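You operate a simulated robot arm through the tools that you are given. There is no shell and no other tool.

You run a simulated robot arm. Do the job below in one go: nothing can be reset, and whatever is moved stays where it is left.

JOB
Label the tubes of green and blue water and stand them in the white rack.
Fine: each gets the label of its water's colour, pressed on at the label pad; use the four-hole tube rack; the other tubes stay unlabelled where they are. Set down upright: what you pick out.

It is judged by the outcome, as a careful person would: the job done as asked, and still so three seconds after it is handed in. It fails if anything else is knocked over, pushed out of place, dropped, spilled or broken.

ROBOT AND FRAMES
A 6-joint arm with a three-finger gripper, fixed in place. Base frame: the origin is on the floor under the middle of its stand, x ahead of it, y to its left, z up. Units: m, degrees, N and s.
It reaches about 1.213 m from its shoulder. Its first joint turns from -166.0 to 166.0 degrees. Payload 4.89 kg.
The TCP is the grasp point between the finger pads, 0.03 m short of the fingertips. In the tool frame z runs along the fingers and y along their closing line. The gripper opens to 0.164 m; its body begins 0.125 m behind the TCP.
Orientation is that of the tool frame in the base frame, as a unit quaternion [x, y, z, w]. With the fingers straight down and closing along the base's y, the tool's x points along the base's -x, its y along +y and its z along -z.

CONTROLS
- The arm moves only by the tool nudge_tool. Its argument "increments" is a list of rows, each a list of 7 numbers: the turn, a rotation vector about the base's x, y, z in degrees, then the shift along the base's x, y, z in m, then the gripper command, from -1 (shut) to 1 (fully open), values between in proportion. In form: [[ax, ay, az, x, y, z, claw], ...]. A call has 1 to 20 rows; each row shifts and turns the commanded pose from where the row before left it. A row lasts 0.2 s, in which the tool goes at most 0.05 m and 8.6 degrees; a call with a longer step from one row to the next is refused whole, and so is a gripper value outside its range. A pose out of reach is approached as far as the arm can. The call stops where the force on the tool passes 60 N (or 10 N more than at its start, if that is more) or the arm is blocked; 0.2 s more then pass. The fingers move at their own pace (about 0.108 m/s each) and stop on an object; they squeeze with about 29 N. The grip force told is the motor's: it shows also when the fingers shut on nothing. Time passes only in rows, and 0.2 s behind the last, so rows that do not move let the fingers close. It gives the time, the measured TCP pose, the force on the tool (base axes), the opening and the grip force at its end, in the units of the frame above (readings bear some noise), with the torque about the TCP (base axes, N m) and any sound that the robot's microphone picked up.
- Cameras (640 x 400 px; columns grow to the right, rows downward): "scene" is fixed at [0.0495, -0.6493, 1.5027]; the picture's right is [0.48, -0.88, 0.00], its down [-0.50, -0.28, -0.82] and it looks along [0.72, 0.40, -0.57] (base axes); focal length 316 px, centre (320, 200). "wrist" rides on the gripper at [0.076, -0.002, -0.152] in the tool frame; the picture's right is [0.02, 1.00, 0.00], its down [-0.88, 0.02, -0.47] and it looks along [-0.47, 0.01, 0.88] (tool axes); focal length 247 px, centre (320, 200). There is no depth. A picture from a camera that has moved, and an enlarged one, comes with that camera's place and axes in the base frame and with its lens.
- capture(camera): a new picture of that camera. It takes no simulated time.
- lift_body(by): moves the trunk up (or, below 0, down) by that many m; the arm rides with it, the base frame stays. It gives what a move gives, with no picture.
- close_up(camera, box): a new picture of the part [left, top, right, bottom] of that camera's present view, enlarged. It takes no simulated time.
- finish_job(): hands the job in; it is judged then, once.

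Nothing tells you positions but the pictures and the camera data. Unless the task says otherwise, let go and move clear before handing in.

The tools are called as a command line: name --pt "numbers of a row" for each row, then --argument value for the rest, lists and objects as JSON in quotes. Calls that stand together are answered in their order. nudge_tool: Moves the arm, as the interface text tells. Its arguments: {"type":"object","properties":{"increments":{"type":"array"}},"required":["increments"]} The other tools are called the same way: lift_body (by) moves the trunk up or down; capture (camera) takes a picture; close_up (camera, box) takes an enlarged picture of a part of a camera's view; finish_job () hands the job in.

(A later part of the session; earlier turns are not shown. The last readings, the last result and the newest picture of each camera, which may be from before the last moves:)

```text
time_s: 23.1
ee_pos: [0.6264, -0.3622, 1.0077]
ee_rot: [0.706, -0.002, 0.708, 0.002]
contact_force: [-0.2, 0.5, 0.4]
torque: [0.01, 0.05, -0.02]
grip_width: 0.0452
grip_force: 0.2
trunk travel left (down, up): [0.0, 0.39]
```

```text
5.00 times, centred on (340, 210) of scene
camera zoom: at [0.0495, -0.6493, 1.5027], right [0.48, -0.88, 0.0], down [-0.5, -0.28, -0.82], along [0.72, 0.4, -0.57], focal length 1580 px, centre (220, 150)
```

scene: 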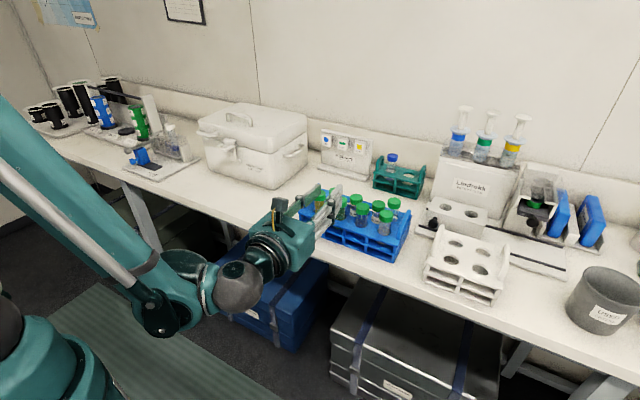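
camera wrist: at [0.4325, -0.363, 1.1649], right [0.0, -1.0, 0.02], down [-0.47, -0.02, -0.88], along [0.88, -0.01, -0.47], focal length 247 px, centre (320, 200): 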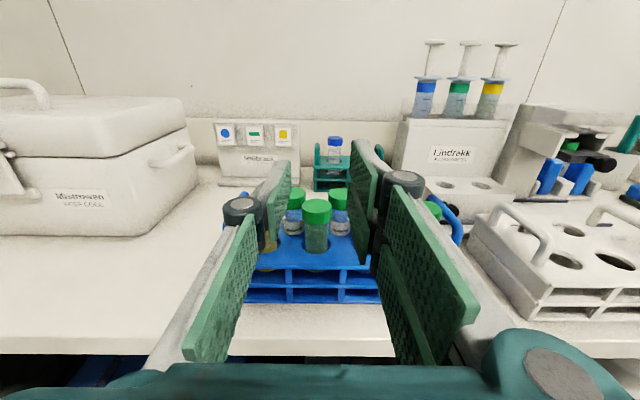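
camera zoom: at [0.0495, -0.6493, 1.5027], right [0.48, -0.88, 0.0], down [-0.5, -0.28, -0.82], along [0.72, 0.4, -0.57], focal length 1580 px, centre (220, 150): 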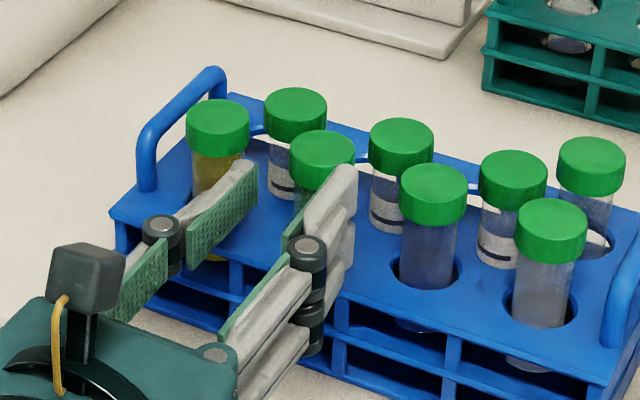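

nudge_tool --pt "0 0 0 0.012 0 0 -0.45" --pt "0 0 0 0.012 0 0 -0.45" --pt "0 0 0 0.011 0 0 -0.45" --pt "0 0 0 0 0 0 -0.45"

close_up --camera "wrist" --box '[230, 110, 410, 240]'

close_up --camera "scene" --box '[290, 170, 390, 250]'

```text
time_s: 24.1
ee_pos: [0.6612, -0.3631, 1.007]
ee_rot: [0.707, -0.002, 0.707, 0.002]
contact_force: [-0.6, -0.1, 0.1]
torque: [-0.02, -0.01, 0.03]
grip_width: 0.0449
grip_force: 0.0
trunk travel left (down, up): [0.0, 0.39]
```

```text
3.08 times, centred on (320, 175) of wrist
camera zoom: at [0.5082, -0.3611, 1.0847], right [0.0, -1.0, 0.02], down [-0.47, -0.02, -0.88], along [0.88, -0.01, -0.47], focal length 760 px, centre (320, 277)
```

zoom: 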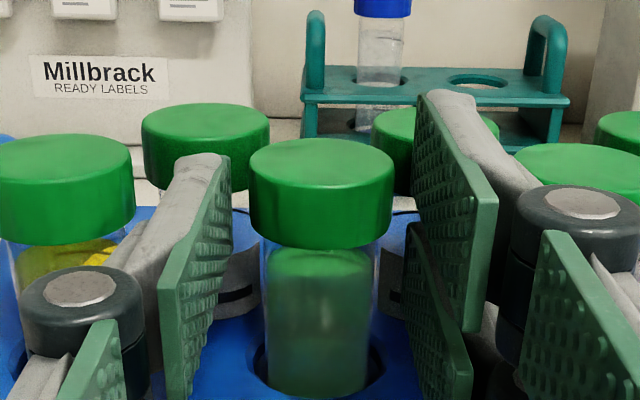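

```text
5.00 times, centred on (340, 210) of scene
camera zoom: at [0.0495, -0.6493, 1.5027], right [0.48, -0.88, 0.0], down [-0.5, -0.28, -0.82], along [0.72, 0.4, -0.57], focal length 1580 px, centre (220, 150)
```

zoom: 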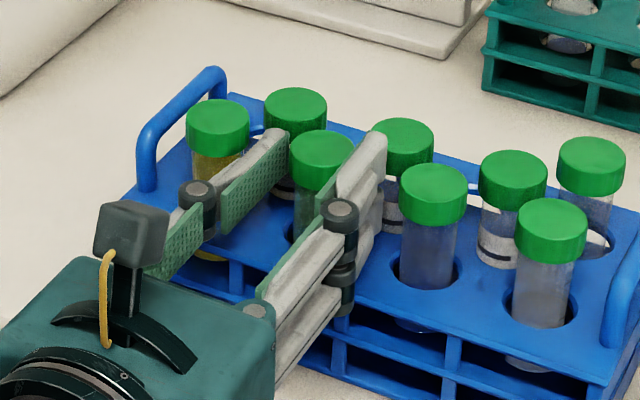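

The cap sits where I predicted between the pads. Closing on it now.

nudge_tool --pt "0 0 0 0 0 0 -0.56" --pt "0 0 0 0 0 0 -0.6" --pt "0 0 0 0 0 0 -1" --pt "0 0 0 0 0 0 -1" --pt "0 0 0 0 0 0 -1"

close_up --camera "wrist" --box '[230, 110, 410, 240]'

close_up --camera "scene" --box '[290, 170, 390, 250]'

```text
time_s: 25.2
ee_pos: [0.6615, -0.3627, 1.0083]
ee_rot: [0.707, -0.001, 0.708, 0.001]
contact_force: [-0.5, 0.8, 1.5]
torque: [-0.03, -0.03, -0.04]
grip_width: 0.0332
grip_force: 29.3
trunk travel left (down, up): [0.0, 0.39]
```

```text
3.08 times, centred on (320, 175) of wrist
camera zoom: at [0.5083, -0.3611, 1.0847], right [0.0, -1.0, 0.02], down [-0.47, -0.02, -0.88], along [0.88, -0.01, -0.47], focal length 760 px, centre (320, 277)
```

zoom: 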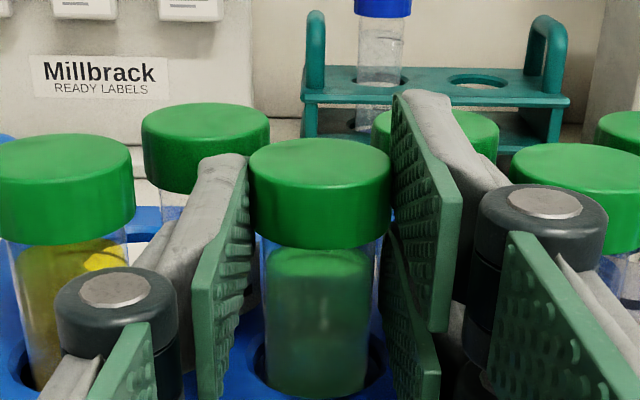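

```text
5.00 times, centred on (340, 210) of scene
camera zoom: at [0.0495, -0.6493, 1.5027], right [0.48, -0.88, 0.0], down [-0.5, -0.28, -0.82], along [0.72, 0.4, -0.57], focal length 1580 px, centre (220, 150)
```

zoom: 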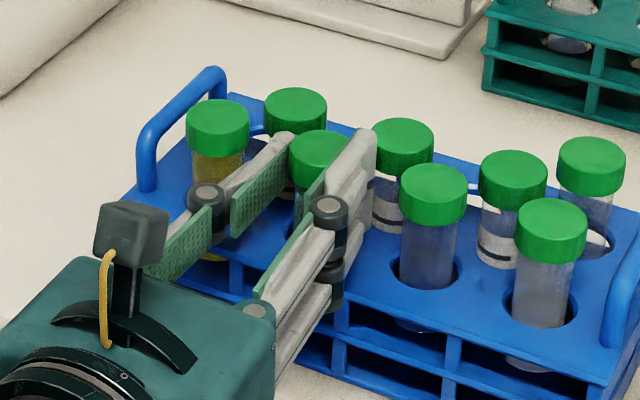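

Firm grip on the green tube's cap. I'll lift it slowly straight up.

nudge_tool --pt "0 0 0 0 0 0.005 -1" --pt "0 0 0 0 0 0.01 -1" --pt "0 0 0 0 0 0.01 -1" --pt "0 0 0 0 0 0.01 -1"

close_up --camera "wrist" --box '[230, 110, 410, 240]'

close_up --camera "scene" --box '[290, 150, 390, 250]'

```text
time_s: 26.2
ee_pos: [0.661, -0.3629, 1.044]
ee_rot: [0.707, -0.002, 0.707, 0.002]
contact_force: [1.2, -1.1, -1.1]
torque: [0.0, -0.04, 0.1]
grip_width: 0.0336
grip_force: 29.2
trunk travel left (down, up): [0.0, 0.39]
```

```text
3.08 times, centred on (320, 175) of wrist
camera zoom: at [0.508, -0.3608, 1.1201], right [0.0, -1.0, 0.02], down [-0.47, -0.02, -0.88], along [0.88, -0.01, -0.47], focal length 760 px, centre (320, 277)
```

zoom: 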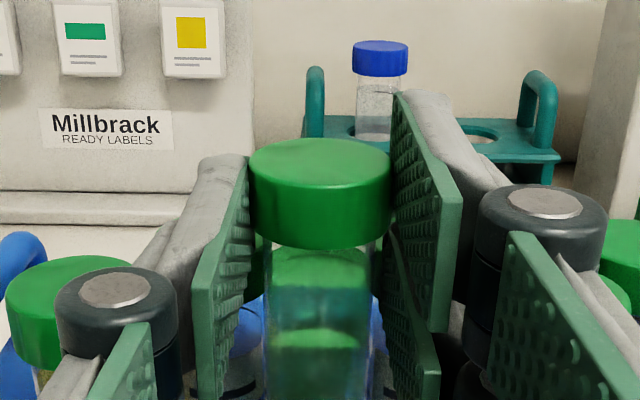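

```text
4.00 times, centred on (340, 200) of scene
camera zoom: at [0.0495, -0.6493, 1.5027], right [0.48, -0.88, 0.0], down [-0.5, -0.28, -0.82], along [0.72, 0.4, -0.57], focal length 1264 px, centre (240, 200)
```

zoom: 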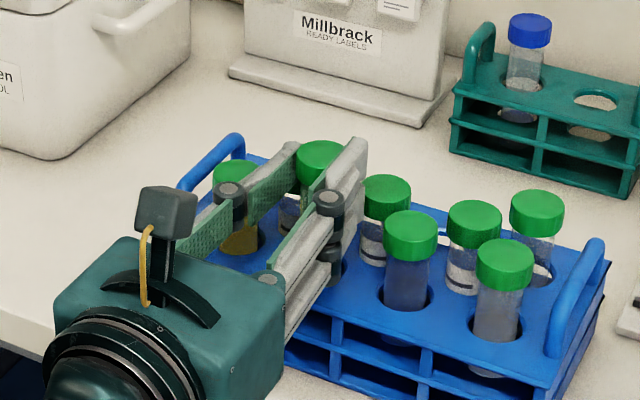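

The tube rises with the grip without slipping. Continuing the lift until its bottom is well above the other caps.

nudge_tool --pt "0 0 0 0 0 0.015 -1" --pt "0 0 0 0 0 0.015 -1" --pt "0 0 0 0 0 0.02 -1" --pt "0 0 0 0 0 0.02 -1" --pt "0 0 0 0 0 0.02 -1" --pt "0 0 0 0 0 0.02 -1" --pt "0 0 0 0 0 0.015 -1" --pt "0 0 0 0 0 0 -1"

capture --camera "wrist"

capture --camera "scene"

close_up --camera "scene" --box '[280, 130, 400, 250]'

```text
time_s: 28.1
ee_pos: [0.6609, -0.3638, 1.1681]
ee_rot: [0.706, -0.002, 0.708, 0.002]
contact_force: [0.4, 0.8, -0.6]
torque: [-0.01, 0.0, 0.01]
grip_width: 0.0332
grip_force: 28.8
trunk travel left (down, up): [0.0, 0.39]
```

```text
taken
camera wrist: at [0.5093, -0.3614, 1.2454], right [0.0, -1.0, 0.02], down [-0.47, -0.02, -0.88], along [0.88, -0.01, -0.47], focal length 247 px, centre (320, 200)
```

wrist: 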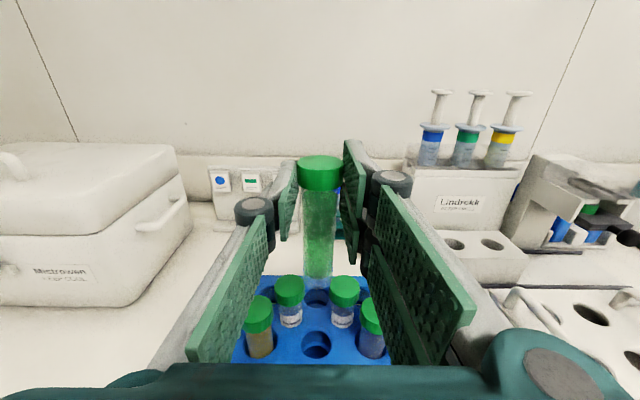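

```text
taken
```

scene: 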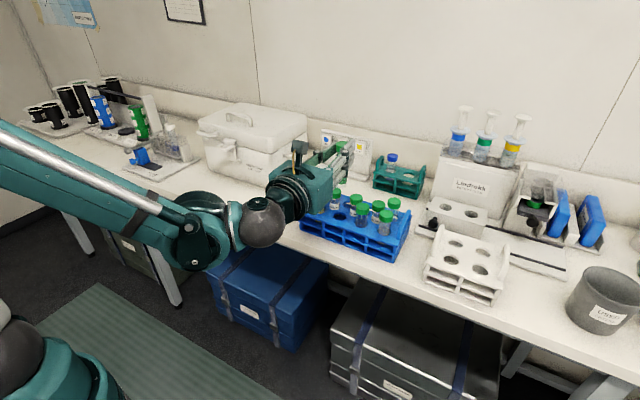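

```text
3.33 times, centred on (340, 190) of scene
camera zoom: at [0.0495, -0.6493, 1.5027], right [0.48, -0.88, 0.0], down [-0.5, -0.28, -0.82], along [0.72, 0.4, -0.57], focal length 1054 px, centre (253, 233)
```

zoom: 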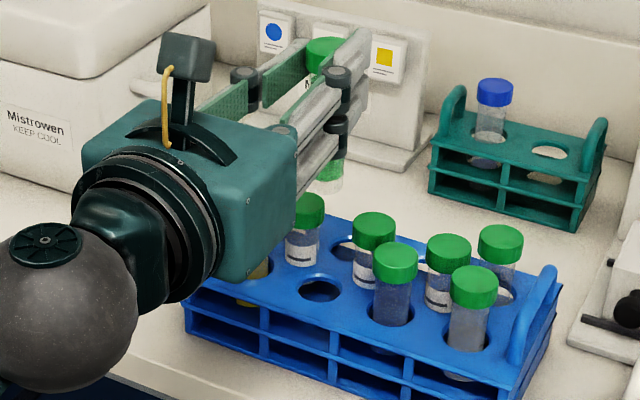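

The tube is clear (about 0.12 m long, bottom near z = 1.06) and hangs upright. Now I'll move over towards the green label, at about y = -0.22.

nudge_tool --pt "0 0 0 0.02 0.02 0.003 -1" --pt "0 0 0 0.025 0.022 0.003 -1" --pt "0 0 0 0.025 0.022 0 -1" --pt "0 0 0 0.025 0.022 0 -1" --pt "0 0 0 0.025 0.022 0 -1" --pt "0 0 0 0.025 0.02 0 -1" --pt "0 0 0 0.025 0.015 0 -1" --pt "0 0 0 0.01 0 0 -1" --pt "0 0 0 0 0 0 -1"

capture --camera "wrist"

capture --camera "scene"

```text
time_s: 30.1
ee_pos: [0.8405, -0.2196, 1.1732]
ee_rot: [0.706, -0.002, 0.708, 0.001]
contact_force: [0.1, -0.7, -0.1]
torque: [0.0, 0.07, 0.05]
grip_width: 0.0335
grip_force: 28.4
trunk travel left (down, up): [0.0, 0.39]
```

```text
taken
camera wrist: at [0.6887, -0.2177, 1.2506], right [0.0, -1.0, 0.02], down [-0.47, -0.02, -0.88], along [0.88, -0.01, -0.47], focal length 247 px, centre (320, 200)
```

wrist: 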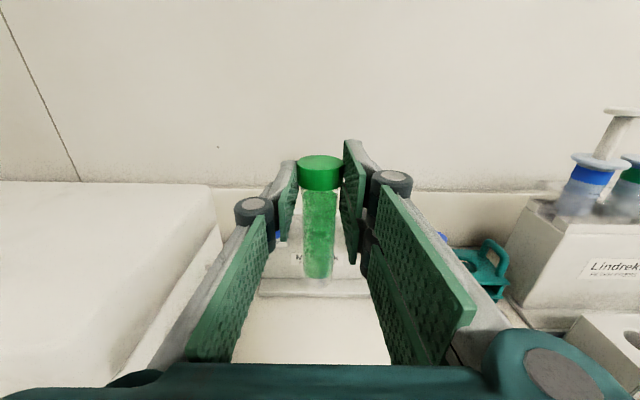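

```text
taken
```

scene: 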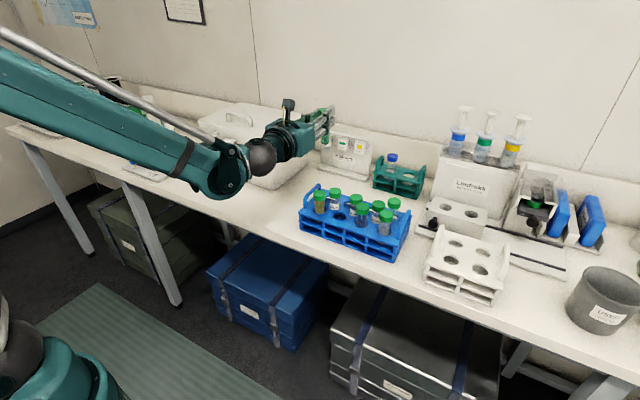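

close_up --camera "scene" --box '[250, 80, 390, 190]'

close_up --camera "wrist" --box '[220, 130, 430, 300]'

```text
3.64 times, centred on (320, 135) of scene
camera zoom: at [0.0495, -0.6493, 1.5027], right [0.48, -0.88, 0.0], down [-0.5, -0.28, -0.82], along [0.72, 0.4, -0.57], focal length 1149 px, centre (320, 436)
```

zoom: 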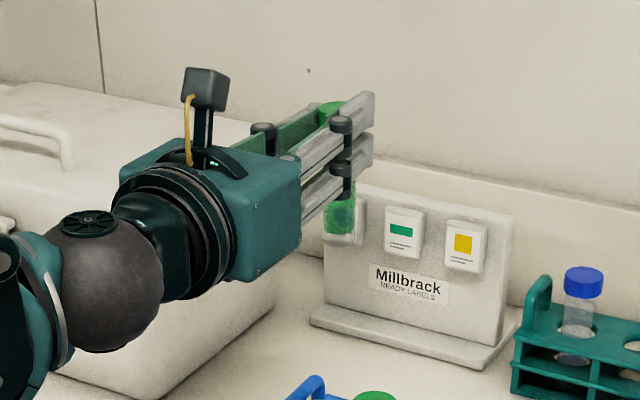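

```text
2.35 times, centred on (325, 215) of wrist
camera zoom: at [0.6887, -0.2177, 1.2506], right [0.0, -1.0, 0.02], down [-0.47, -0.02, -0.88], along [0.88, -0.01, -0.47], focal length 581 px, centre (308, 165)
```

zoom: 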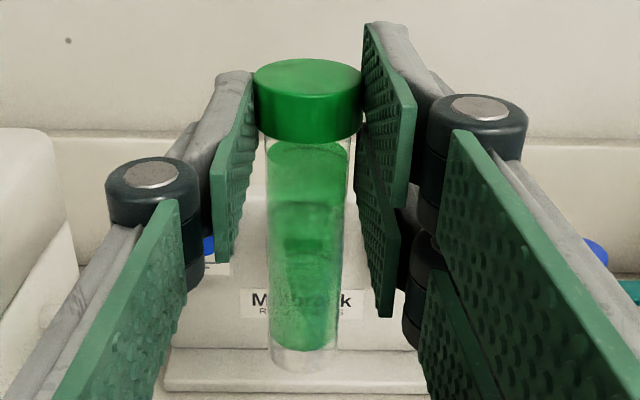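

The green label's centre is near (0.993, -0.219, 1.028). I'll advance to leave a gap of about 4 cm, then lower so the middle of the tube body faces the label, with the cap above the panel top.

nudge_tool --pt "0 0 0 0.02 0 0 -1" --pt "0 0 0 0.025 0 0 -1" --pt "0 0 0 0.02 0 -0.015 -1" --pt "0 0 0 0.0 0 -0.025 -1" --pt "0 0 0 0.0 0 -0.025 -1" --pt "0 0 0 0.0 0 -0.02 -1" --pt "0 0 0 0 0 0 -1"

close_up --camera "scene" --box '[250, 90, 390, 200]'

close_up --camera "wrist" --box '[220, 120, 430, 300]'

capture --camera "scene"

```text
time_s: 31.6
ee_pos: [0.9074, -0.2195, 1.089]
ee_rot: [0.707, -0.002, 0.708, 0.002]
contact_force: [-0.7, 0.5, -0.3]
torque: [0.03, 0.01, -0.02]
grip_width: 0.0333
grip_force: 28.9
trunk travel left (down, up): [0.0, 0.39]
```

```text
3.64 times, centred on (320, 145) of scene
camera zoom: at [0.0495, -0.6493, 1.5027], right [0.48, -0.88, 0.0], down [-0.5, -0.28, -0.82], along [0.72, 0.4, -0.57], focal length 1149 px, centre (320, 400)
```

zoom: 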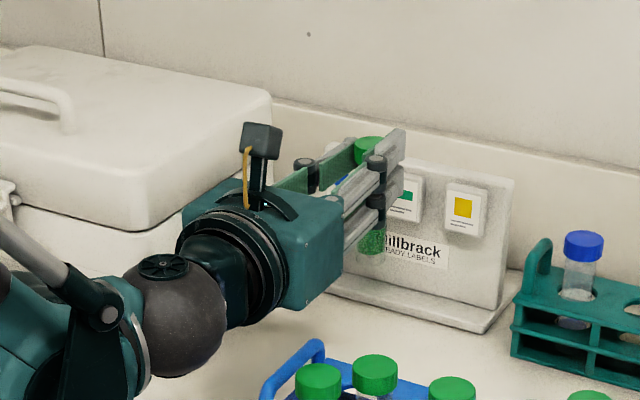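

```text
2.22 times, centred on (325, 210) of wrist
camera zoom: at [0.7538, -0.2182, 1.1662], right [0.0, -1.0, 0.02], down [-0.47, -0.02, -0.88], along [0.88, -0.01, -0.47], focal length 549 px, centre (309, 178)
```

zoom: 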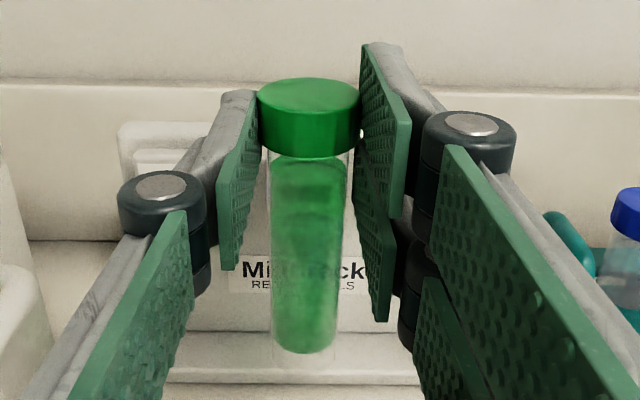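

```text
taken
```

scene: 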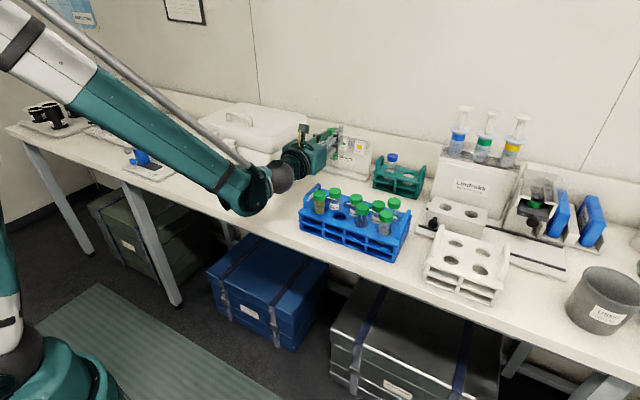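

Approaching the label: a bigger step first, then small steps while I watch the force.

nudge_tool --pt "0 0 0 0.015 0 -0.001 -1" --pt "0 0 0 0.015 0 -0.001 -1" --pt "0 0 0 0.006 0 0 -1" --pt "0 0 0 0 0 0 -1"

close_up --camera "scene" --box '[300, 110, 380, 170]'

close_up --camera "wrist" --box '[220, 120, 430, 300]'

```text
time_s: 32.6
ee_pos: [0.9435, -0.2208, 1.0874]
ee_rot: [0.706, -0.002, 0.708, 0.002]
contact_force: [-0.4, 0.4, -1.0]
torque: [0.0, 0.04, 0.0]
grip_width: 0.0333
grip_force: 29.3
trunk travel left (down, up): [0.0, 0.39]
```

```text
6.67 times, centred on (340, 140) of scene
camera zoom: at [0.0495, -0.6493, 1.5027], right [0.48, -0.88, 0.0], down [-0.5, -0.28, -0.82], along [0.72, 0.4, -0.57], focal length 2107 px, centre (187, 600)
```

zoom: 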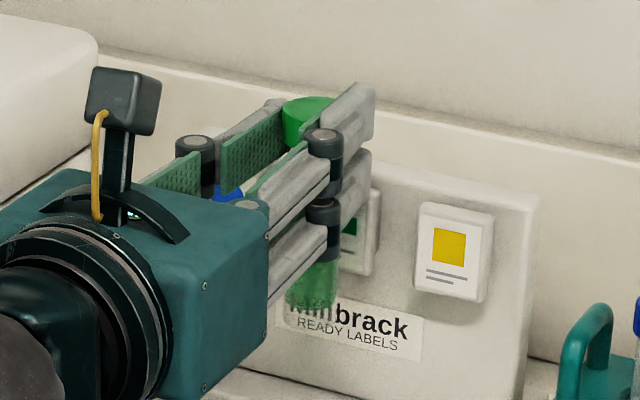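

```text
2.22 times, centred on (325, 210) of wrist
camera zoom: at [0.7898, -0.2182, 1.164], right [0.0, -1.0, 0.02], down [-0.47, -0.02, -0.88], along [0.88, -0.01, -0.47], focal length 549 px, centre (309, 178)
```

zoom: 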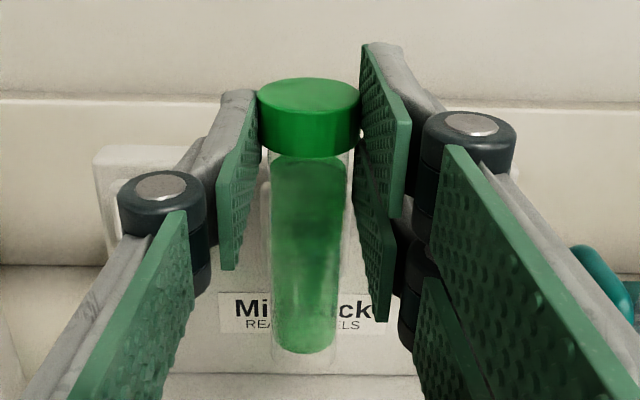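

nudge_tool --pt "0 0 0 0.003 0.001 0 -1" --pt "0 0 0 0.003 0 0 -1" --pt "0 0 0 0 0 0 -1"

nudge_tool --pt "0 0 0 0.002 0 0 -1" --pt "0 0 0 0.002 0 0 -1" --pt "0 0 0 0 0 0 -1"

close_up --camera "wrist" --box '[220, 120, 430, 300]'

close_up --camera "scene" --box '[300, 110, 380, 170]'

```text
time_s: 33.5
ee_pos: [0.9481, -0.2178, 1.0875]
ee_rot: [0.706, -0.002, 0.708, 0.002]
contact_force: [0.3, 0.7, -0.8]
torque: [-0.04, 0.02, 0.03]
grip_width: 0.0336
grip_force: 29.0
trunk travel left (down, up): [0.0, 0.39]
```

```text
time_s: 34.2
ee_pos: [0.9522, -0.2176, 1.0878]
ee_rot: [0.707, -0.001, 0.708, 0.001]
contact_force: [-0.2, 0.5, -0.2]
torque: [0.01, -0.01, 0.01]
grip_width: 0.0336
grip_force: 29.4
trunk travel left (down, up): [0.0, 0.39]
```

```text
2.22 times, centred on (325, 210) of wrist
camera zoom: at [0.7997, -0.2165, 1.1641], right [0.0, -1.0, 0.02], down [-0.47, -0.02, -0.88], along [0.88, -0.01, -0.47], focal length 549 px, centre (309, 178)
```

zoom: 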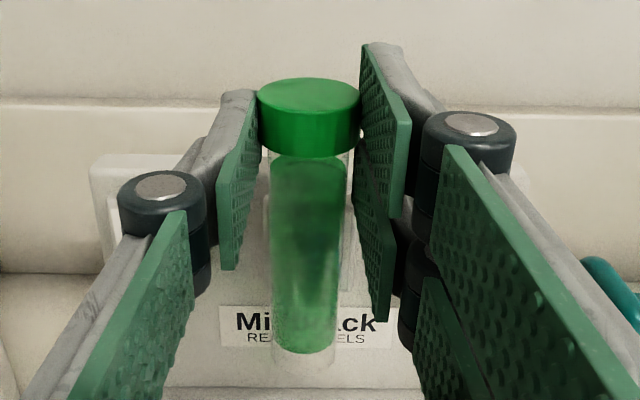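

```text
6.67 times, centred on (340, 140) of scene
camera zoom: at [0.0495, -0.6493, 1.5027], right [0.48, -0.88, 0.0], down [-0.5, -0.28, -0.82], along [0.72, 0.4, -0.57], focal length 2107 px, centre (187, 600)
```

zoom: 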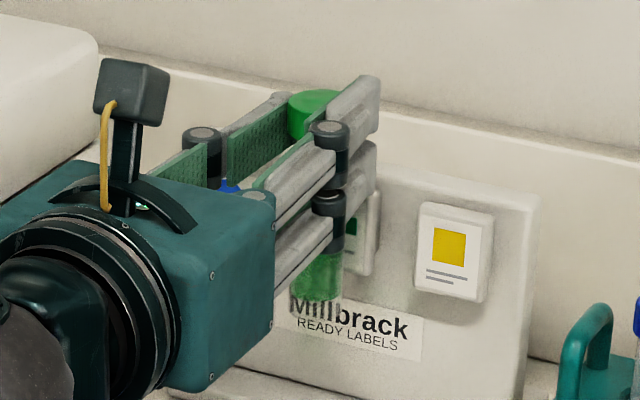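

No contact yet, so I'll keep going in small steps.

nudge_tool --pt "0 0 0 0.002 0 0 -1" --pt "0 0 0 0.002 0 0 -1" --pt "0 0 0 0 0 0 -1"

nudge_tool --pt "0 0 0 0.002 0 0 -1" --pt "0 0 0 0 0 0 -1"

nudge_tool --pt "0 0 0 0.002 0 0 -1" --pt "0 0 0 0 0 0 -1"

close_up --camera "wrist" --box '[220, 120, 430, 300]'

close_up --camera "scene" --box '[300, 110, 380, 170]'

```text
time_s: 35.0
ee_pos: [0.9566, -0.2187, 1.0879]
ee_rot: [0.706, -0.003, 0.708, 0.002]
contact_force: [0.0, -0.3, -0.2]
torque: [0.0, 0.03, -0.04]
grip_width: 0.0337
grip_force: 28.6
trunk travel left (down, up): [0.0, 0.39]
```

```text
time_s: 35.6
ee_pos: [0.9569, -0.2172, 1.0869]
ee_rot: [0.707, -0.002, 0.708, 0.002]
contact_force: [-0.7, -0.2, -0.6]
torque: [0.03, 0.05, 0.03]
grip_width: 0.0335
grip_force: 28.8
trunk travel left (down, up): [0.0, 0.39]
```

```text
time_s: 36.2
ee_pos: [0.9606, -0.2174, 1.0867]
ee_rot: [0.706, -0.002, 0.708, 0.002]
contact_force: [-1.5, 0.3, -1.3]
torque: [0.02, 0.05, 0.05]
grip_width: 0.0332
grip_force: 28.7
trunk travel left (down, up): [0.0, 0.39]
```

```text
2.22 times, centred on (325, 210) of wrist
camera zoom: at [0.8082, -0.2164, 1.1642], right [0.0, -1.0, 0.02], down [-0.47, -0.02, -0.88], along [0.88, -0.01, -0.47], focal length 549 px, centre (309, 178)
```

zoom: 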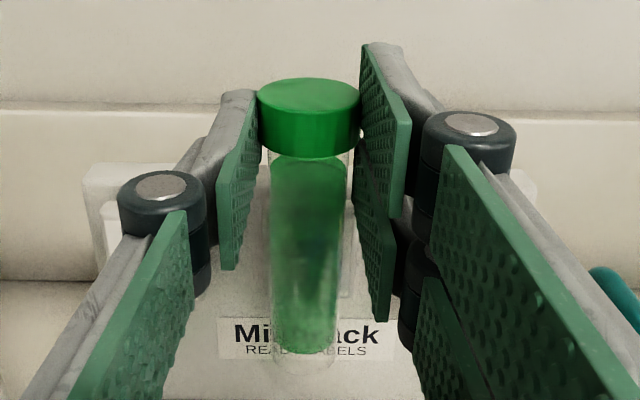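

```text
6.67 times, centred on (340, 140) of scene
camera zoom: at [0.0495, -0.6493, 1.5027], right [0.48, -0.88, 0.0], down [-0.5, -0.28, -0.82], along [0.72, 0.4, -0.57], focal length 2107 px, centre (187, 600)
```

zoom: 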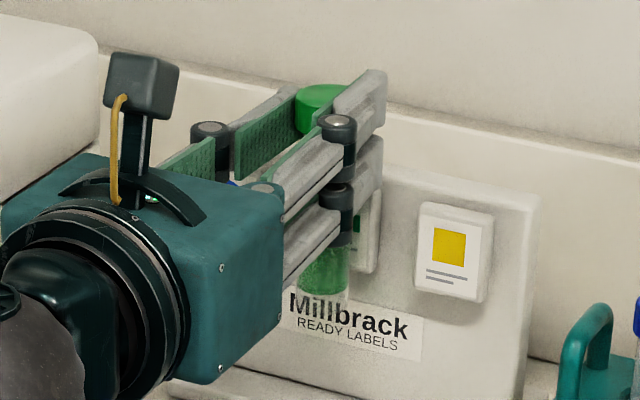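

nudge_tool --pt "0 0 0 0.0015 0 0 -1" --pt "0 0 0 0 0 0 -1"

nudge_tool --pt "0 0 0 0.0015 0 0 -1" --pt "0 0 0 0 0 0 -1"

close_up --camera "wrist" --box '[220, 120, 430, 300]'

```text
time_s: 36.9
ee_pos: [0.9636, -0.2185, 1.0881]
ee_rot: [0.707, -0.002, 0.708, 0.001]
contact_force: [-2.3, -0.3, -0.6]
torque: [0.03, 0.09, 0.09]
grip_width: 0.0334
grip_force: 29.0
trunk travel left (down, up): [0.0, 0.39]
```

```text
time_s: 37.5
ee_pos: [0.963, -0.2187, 1.088]
ee_rot: [0.706, -0.002, 0.708, 0.001]
contact_force: [-2.0, 0.9, -1.1]
torque: [0.02, 0.11, 0.1]
grip_width: 0.0335
grip_force: 28.8
trunk travel left (down, up): [0.0, 0.39]
```

```text
2.22 times, centred on (325, 210) of wrist
camera zoom: at [0.8109, -0.2169, 1.1643], right [0.0, -1.0, 0.02], down [-0.47, -0.02, -0.88], along [0.88, -0.01, -0.47], focal length 549 px, centre (309, 178)
```

zoom: 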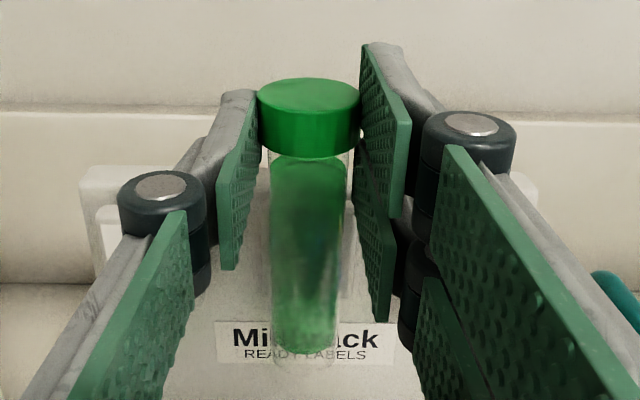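

The force reads about -2 N with a torque matching contact at label height. I'll press a little more, then back off and look.

nudge_tool --pt "0 0 0 0.0015 0 0 -1" --pt "0 0 0 0 0 0 -1" --pt "0 0 0 0 0 0 -1"

nudge_tool --pt "0 0 0 0.0015 0 0 -1" --pt "0 0 0 0 0 0 -1" --pt "0 0 0 0 0 0 -1"

close_up --camera "wrist" --box '[220, 120, 430, 300]'

close_up --camera "scene" --box '[300, 110, 380, 170]'

```text
time_s: 38.2
ee_pos: [0.9645, -0.2188, 1.0863]
ee_rot: [0.706, -0.003, 0.708, 0.003]
contact_force: [-2.6, 0.0, -0.1]
torque: [-0.02, 0.12, 0.07]
grip_width: 0.0335
grip_force: 29.5
trunk travel left (down, up): [0.0, 0.39]
```

```text
time_s: 39.0
ee_pos: [0.9659, -0.2187, 1.0874]
ee_rot: [0.707, -0.001, 0.708, 0.001]
contact_force: [-7.4, 1.1, -1.1]
torque: [0.03, 0.33, 0.1]
grip_width: 0.0335
grip_force: 29.4
trunk travel left (down, up): [0.0, 0.39]
```

```text
2.22 times, centred on (325, 210) of wrist
camera zoom: at [0.8139, -0.2166, 1.1647], right [0.0, -1.0, 0.02], down [-0.47, -0.02, -0.88], along [0.88, -0.01, -0.47], focal length 549 px, centre (309, 178)
```

zoom: 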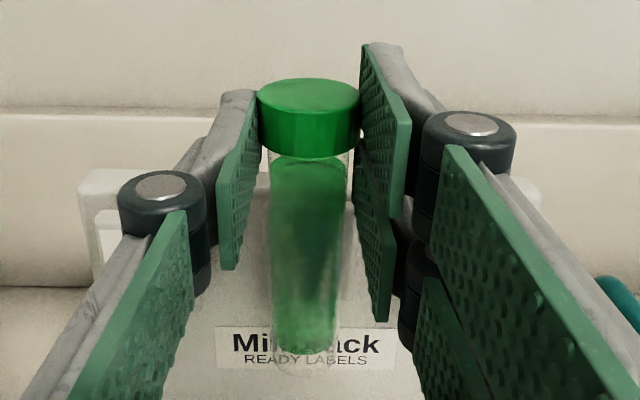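

```text
6.67 times, centred on (340, 140) of scene
camera zoom: at [0.0495, -0.6493, 1.5027], right [0.48, -0.88, 0.0], down [-0.5, -0.28, -0.82], along [0.72, 0.4, -0.57], focal length 2107 px, centre (187, 600)
```

zoom: 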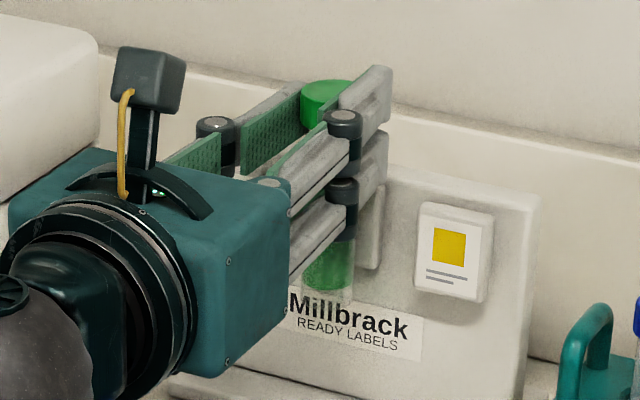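

The force is now 7 N, and the label block's face that was visible before now looks blank, so the label has probably transferred. Backing off to check.

nudge_tool --pt "0 0 0 -0.003 0 0 -1" --pt "0 0 0 -0.01 0 0 -1" --pt "0 0 0 -0.015 0 0 -1" --pt "0 0 0 -0.02 0 0.0 -1" --pt "0 0 0 0 0 0 -1"

close_up --camera "scene" --box '[280, 100, 380, 180]'

close_up --camera "wrist" --box '[220, 120, 430, 300]'

```text
time_s: 40.2
ee_pos: [0.9181, -0.2199, 1.0877]
ee_rot: [0.706, -0.003, 0.708, 0.002]
contact_force: [0.0, -0.2, -0.4]
torque: [0.0, 0.01, 0.0]
grip_width: 0.0333
grip_force: 29.1
trunk travel left (down, up): [0.0, 0.39]
```

```text
5.00 times, centred on (330, 140) of scene
camera zoom: at [0.0495, -0.6493, 1.5027], right [0.48, -0.88, 0.0], down [-0.5, -0.28, -0.82], along [0.72, 0.4, -0.57], focal length 1580 px, centre (270, 500)
```

zoom: 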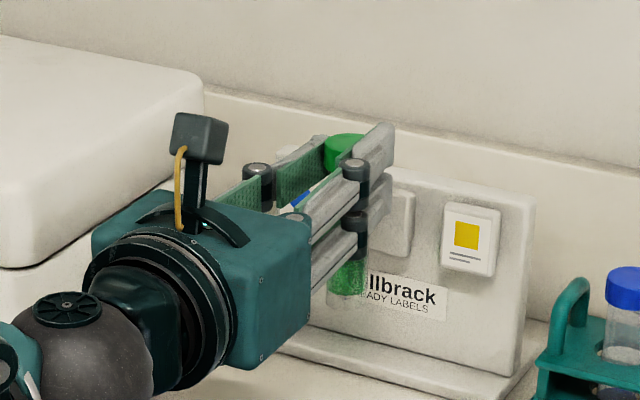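

```text
2.22 times, centred on (325, 210) of wrist
camera zoom: at [0.7658, -0.2175, 1.1647], right [0.0, -1.0, 0.02], down [-0.47, -0.02, -0.88], along [0.88, -0.01, -0.47], focal length 549 px, centre (309, 178)
```

zoom: 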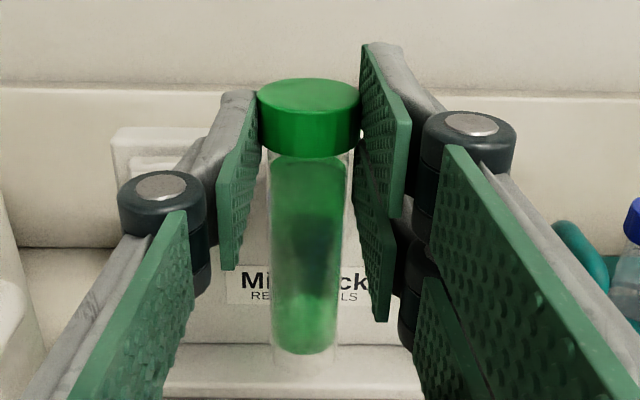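

The green label's block is now empty and a label shows through the tube, so the transfer worked. I'll lift up and carry it back and over towards the white rack.

nudge_tool --pt "0 0 0 -0.01 0 0.02 -1" --pt "0 0 0 -0.01 0 0.025 -1" --pt "0 0 0 -0.01 0 0.025 -1" --pt "0 0 0 -0.02 0 0.02 -1" --pt "0 0 0 -0.035 0 0 -1" --pt "0 0 0 -0.035 -0.01 0 -1" --pt "0 0 0 -0.035 -0.015 0 -1" --pt "0 0 0 -0.035 -0.02 0 -1" --pt "0 0 0 -0.03 -0.025 0 -1" --pt "0 0 0 -0.03 -0.03 0 -1" --pt "0 0 0 -0.03 -0.03 0 -1" --pt "0 0 0 -0.03 -0.03 0 -1" --pt "0 0 0 -0.02 -0.03 0 -1" --pt "0 0 0 0 -0.03 0 -1" --pt "0 0 0 0 -0.03 0 -1" --pt "0 0 0 0 0 0 -1"

capture --camera "scene"

capture --camera "wrist"

```text
time_s: 43.6
ee_pos: [0.5878, -0.4683, 1.1766]
ee_rot: [0.706, -0.002, 0.708, 0.002]
contact_force: [0.0, 1.3, -0.4]
torque: [0.0, 0.05, -0.1]
grip_width: 0.0335
grip_force: 28.5
trunk travel left (down, up): [0.0, 0.39]
```

```text
taken
```

scene: 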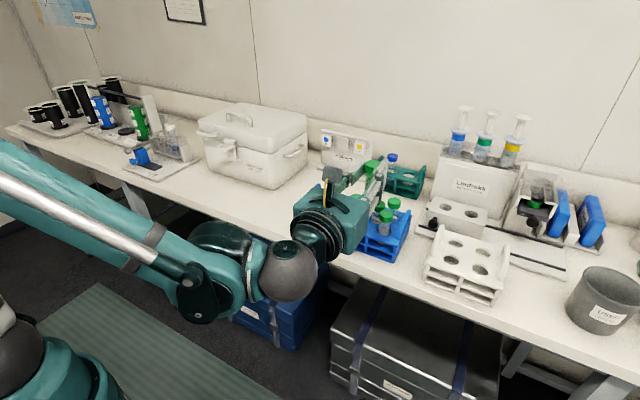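

```text
taken
camera wrist: at [0.4359, -0.4652, 1.2531], right [0.0, -1.0, 0.02], down [-0.47, -0.02, -0.88], along [0.88, -0.01, -0.47], focal length 247 px, centre (320, 200)
```

wrist: 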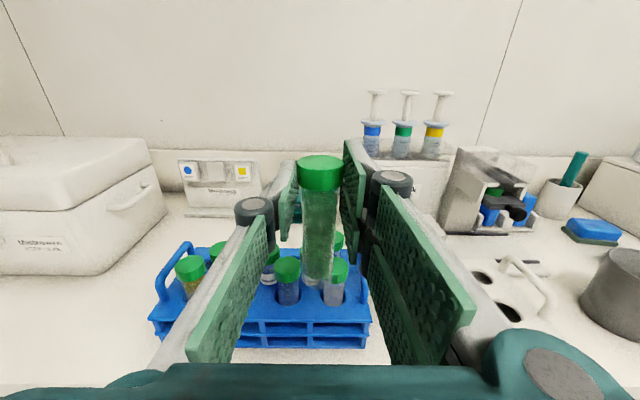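

The middle label position on the pad is blank and the blue and yellow ones are untouched. Continuing to the white rack.

nudge_tool --pt "0 0 0 0 -0.03 0 -1" --pt "0 0 0 0 -0.035 0 -1" --pt "0 0 0 0 -0.035 0 -1" --pt "0 0 0 0 -0.035 0 -1" --pt "0 0 0 0 -0.035 0 -1" --pt "0 0 0 0 -0.03 0 -1" --pt "0 0 0 0 -0.02 0 -1" --pt "0 0 0 0 0 0 -1"

capture --camera "scene"

capture --camera "wrist"

```text
time_s: 45.5
ee_pos: [0.5892, -0.6892, 1.1773]
ee_rot: [0.706, -0.002, 0.708, 0.001]
contact_force: [-0.1, -0.2, 0.1]
torque: [-0.01, 0.05, -0.02]
grip_width: 0.0334
grip_force: 28.8
trunk travel left (down, up): [0.0, 0.39]
```

```text
taken
```

scene: 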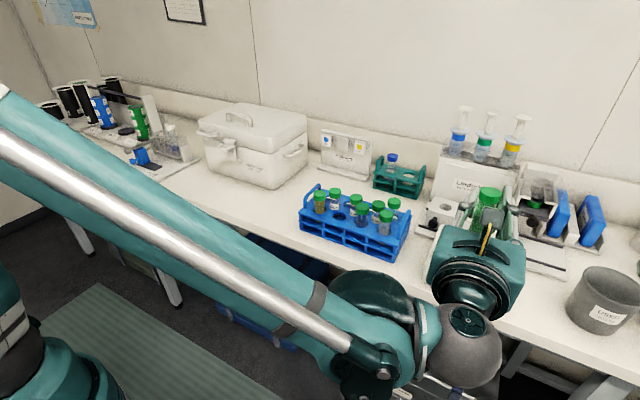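

```text
taken
camera wrist: at [0.4369, -0.6876, 1.2543], right [0.0, -1.0, 0.02], down [-0.47, -0.02, -0.88], along [0.88, -0.01, -0.47], focal length 247 px, centre (320, 200)
```

wrist: 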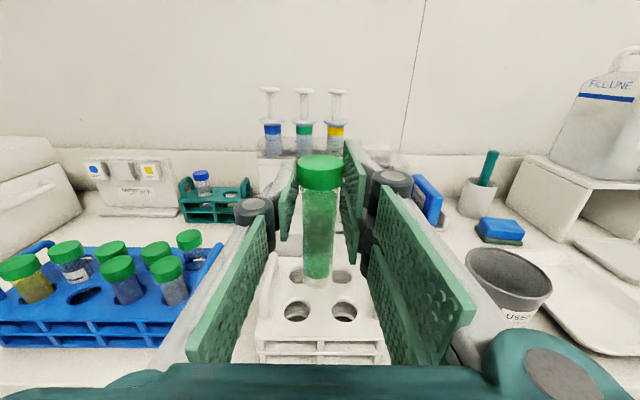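

close_up --camera "wrist" --box '[240, 240, 400, 370]'

close_up --camera "wrist" --box '[290, 140, 360, 300]'

close_up --camera "wrist" --box '[0, 220, 240, 360]'

```text
3.08 times, centred on (320, 305) of wrist
camera zoom: at [0.4369, -0.6876, 1.2543], right [0.0, -1.0, 0.02], down [-0.47, -0.02, -0.88], along [0.88, -0.01, -0.47], focal length 760 px, centre (320, -123)
```

zoom: 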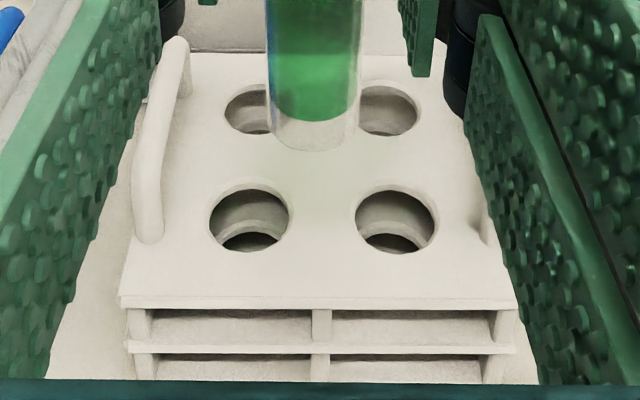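

```text
2.50 times, centred on (325, 220) of wrist
camera zoom: at [0.4369, -0.6876, 1.2543], right [0.0, -1.0, 0.02], down [-0.47, -0.02, -0.88], along [0.88, -0.01, -0.47], focal length 617 px, centre (308, 150)
```

zoom: 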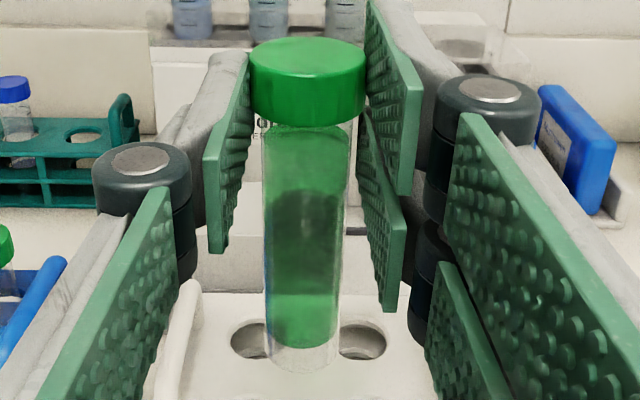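

```text
2.67 times, centred on (120, 290) of wrist
camera zoom: at [0.4369, -0.6876, 1.2543], right [0.0, -1.0, 0.02], down [-0.47, -0.02, -0.88], along [0.88, -0.01, -0.47], focal length 659 px, centre (853, -40)
```

zoom: 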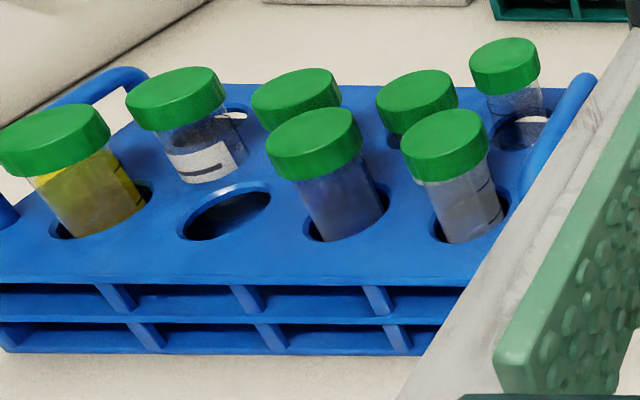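

The white rack's front holes are near x = 0.659, y = -0.663 and -0.7275, with the rack top at z of about 0.964. I'll put the green tube in the right-front hole, starting from a hover above it.

nudge_tool --pt "0 0 0 0.012 -0.01 -0.01 -1" --pt "0 0 0 0.012 -0.01 -0.015 -1" --pt "0 0 0 0.012 -0.01 -0.015 -1" --pt "0 0 0 0.011 -0.007 -0.015 -1" --pt "0 0 0 0 0 0 -1"

close_up --camera "wrist" --box '[250, 130, 400, 330]'

close_up --camera "scene" --box '[400, 170, 540, 320]'

```text
time_s: 46.6
ee_pos: [0.6362, -0.7253, 1.1209]
ee_rot: [0.706, -0.002, 0.708, 0.002]
contact_force: [-0.7, 0.4, -0.5]
torque: [0.0, 0.1, -0.03]
grip_width: 0.0335
grip_force: 28.7
trunk travel left (down, up): [0.0, 0.39]
```

```text
2.00 times, centred on (325, 230) of wrist
camera zoom: at [0.4833, -0.7239, 1.1992], right [-0.01, -1.0, 0.02], down [-0.47, -0.02, -0.88], along [0.88, -0.01, -0.47], focal length 494 px, centre (310, 140)
```

zoom: 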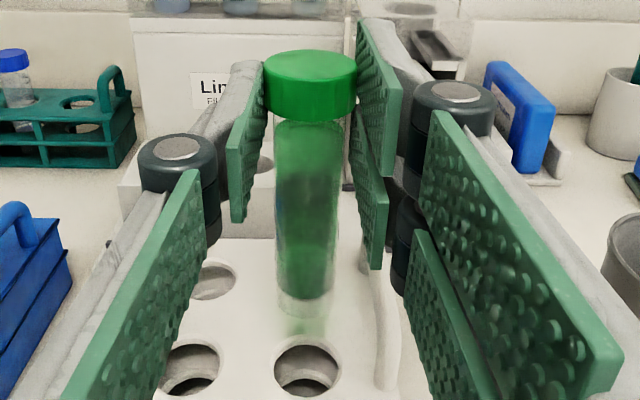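

```text
2.67 times, centred on (470, 245) of scene
camera zoom: at [0.0495, -0.6493, 1.5027], right [0.48, -0.88, 0.0], down [-0.5, -0.28, -0.82], along [0.72, 0.4, -0.57], focal length 843 px, centre (-80, 80)
```

zoom: 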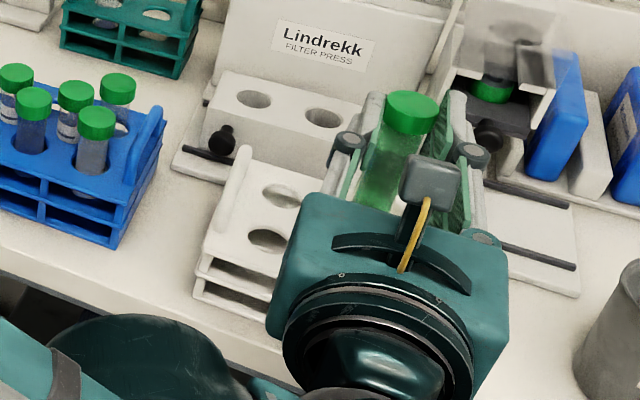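

The tube sits over the right-front hole to within 1–2 mm. Lowering in small steps.

nudge_tool --pt "0 0 0 0 0 -0.012 -1" --pt "0 0 0 0 0 -0.012 -1" --pt "0 0 0 0 0 -0.012 -1" --pt "0 0 0 0 0 -0.01 -1" --pt "0 0 0 0 0 0 -1"

close_up --camera "wrist" --box '[250, 130, 400, 330]'

close_up --camera "scene" --box '[420, 170, 540, 290]'

```text
time_s: 47.9
ee_pos: [0.6346, -0.7247, 1.0758]
ee_rot: [0.707, -0.002, 0.707, 0.001]
contact_force: [0.6, 1.3, -0.6]
torque: [0.01, 0.06, 0.0]
grip_width: 0.0335
grip_force: 29.5
trunk travel left (down, up): [0.0, 0.39]
```

```text
2.00 times, centred on (325, 230) of wrist
camera zoom: at [0.4827, -0.7236, 1.1527], right [0.0, -1.0, 0.02], down [-0.47, -0.02, -0.88], along [0.88, -0.01, -0.47], focal length 494 px, centre (310, 140)
```

zoom: 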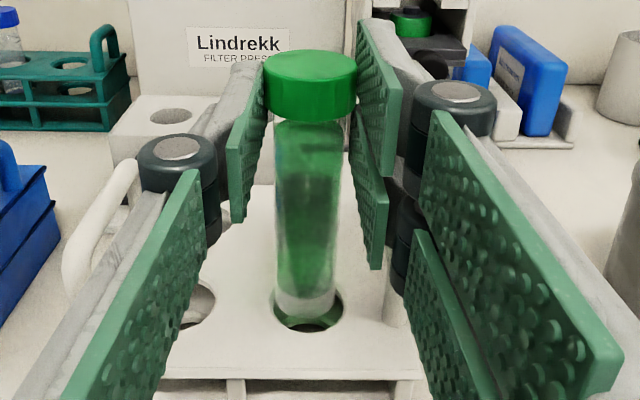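

```text
3.33 times, centred on (480, 230) of scene
camera zoom: at [0.0495, -0.6493, 1.5027], right [0.48, -0.88, 0.0], down [-0.5, -0.28, -0.82], along [0.72, 0.4, -0.57], focal length 1054 px, centre (-213, 100)
```

zoom: 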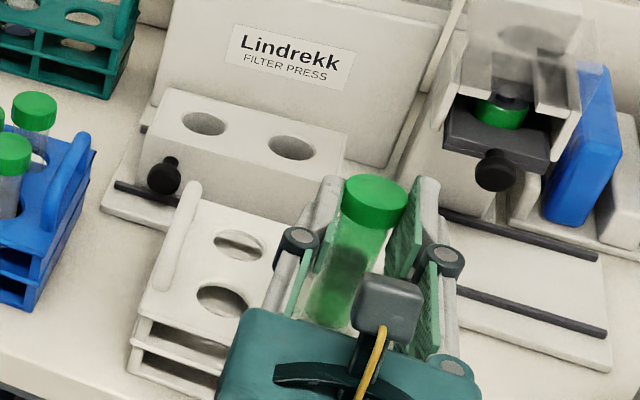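

close_up --camera "wrist" --box '[285, 250, 345, 310]'

```text
6.67 times, centred on (315, 280) of wrist
camera zoom: at [0.4827, -0.7236, 1.1527], right [0.0, -1.0, 0.02], down [-0.47, -0.02, -0.88], along [0.88, -0.01, -0.47], focal length 1646 px, centre (353, -333)
```

zoom: 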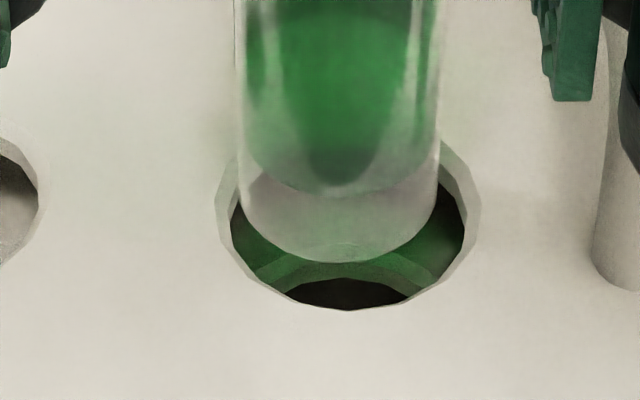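

The tube's bottom is about 4 mm too far back relative to the hole, so I'll shift it forward slightly and continue down.

nudge_tool --pt "0 0 0 -0.004 -0.0005 0 -1" --pt "0 0 0 0 0 0 -1"

close_up --camera "wrist" --box '[285, 250, 345, 310]'

```text
time_s: 48.5
ee_pos: [0.6315, -0.7264, 1.0759]
ee_rot: [0.706, -0.002, 0.708, 0.001]
contact_force: [0.4, -0.9, -0.8]
torque: [-0.02, 0.0, -0.01]
grip_width: 0.0334
grip_force: 28.5
trunk travel left (down, up): [0.0, 0.39]
```

```text
6.67 times, centred on (315, 280) of wrist
camera zoom: at [0.4786, -0.7243, 1.153], right [0.0, -1.0, 0.02], down [-0.47, -0.02, -0.88], along [0.88, -0.01, -0.47], focal length 1646 px, centre (353, -333)
```

zoom: 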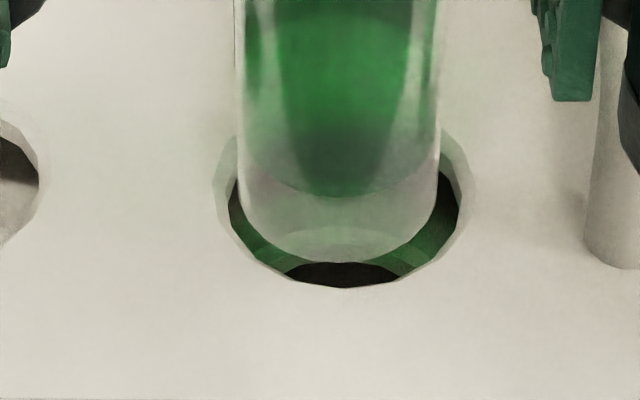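

Centred now. Lowering into the hole.

nudge_tool --pt "0 0 0 0 0 -0.008 -1" --pt "0 0 0 0 0 -0.008 -1" --pt "0 0 0 0 0 -0.008 -1" --pt "0 0 0 0 0 -0.006 -1" --pt "0 0 0 0 0 0 -1"

close_up --camera "wrist" --box '[250, 130, 400, 330]'

close_up --camera "scene" --box '[420, 190, 540, 310]'

```text
time_s: 49.6
ee_pos: [0.6314, -0.7259, 1.048]
ee_rot: [0.707, -0.001, 0.707, 0.002]
contact_force: [4.1, 2.5, 25.2]
torque: [0.33, -0.54, 0.03]
grip_width: 0.0307
grip_force: 28.8
trunk travel left (down, up): [0.0, 0.39]
```

```text
2.00 times, centred on (325, 230) of wrist
camera zoom: at [0.4783, -0.7239, 1.1247], right [0.0, -1.0, 0.02], down [-0.47, -0.02, -0.88], along [0.88, -0.01, -0.47], focal length 494 px, centre (310, 140)
```

zoom: 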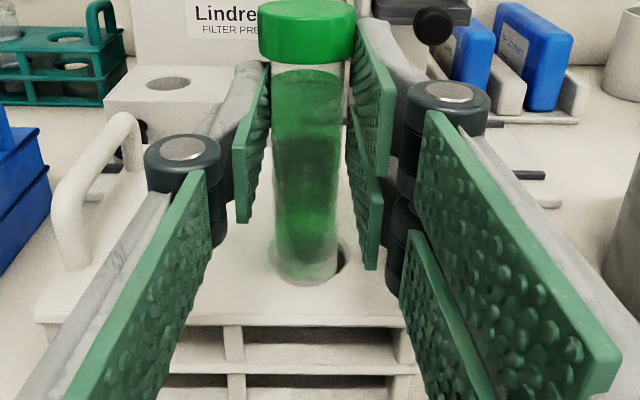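

```text
3.33 times, centred on (480, 250) of scene
camera zoom: at [0.0495, -0.6493, 1.5027], right [0.48, -0.88, 0.0], down [-0.5, -0.28, -0.82], along [0.72, 0.4, -0.57], focal length 1054 px, centre (-213, 33)
```

zoom: 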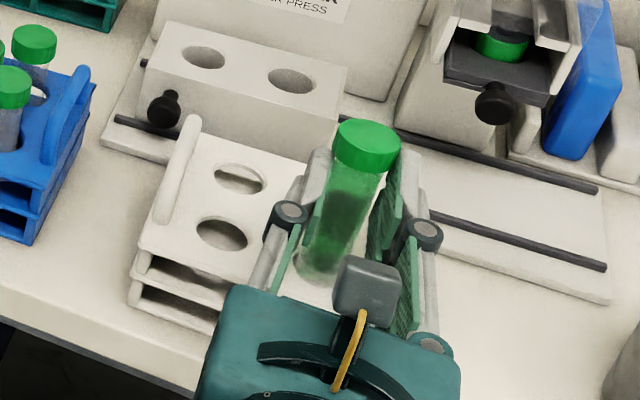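

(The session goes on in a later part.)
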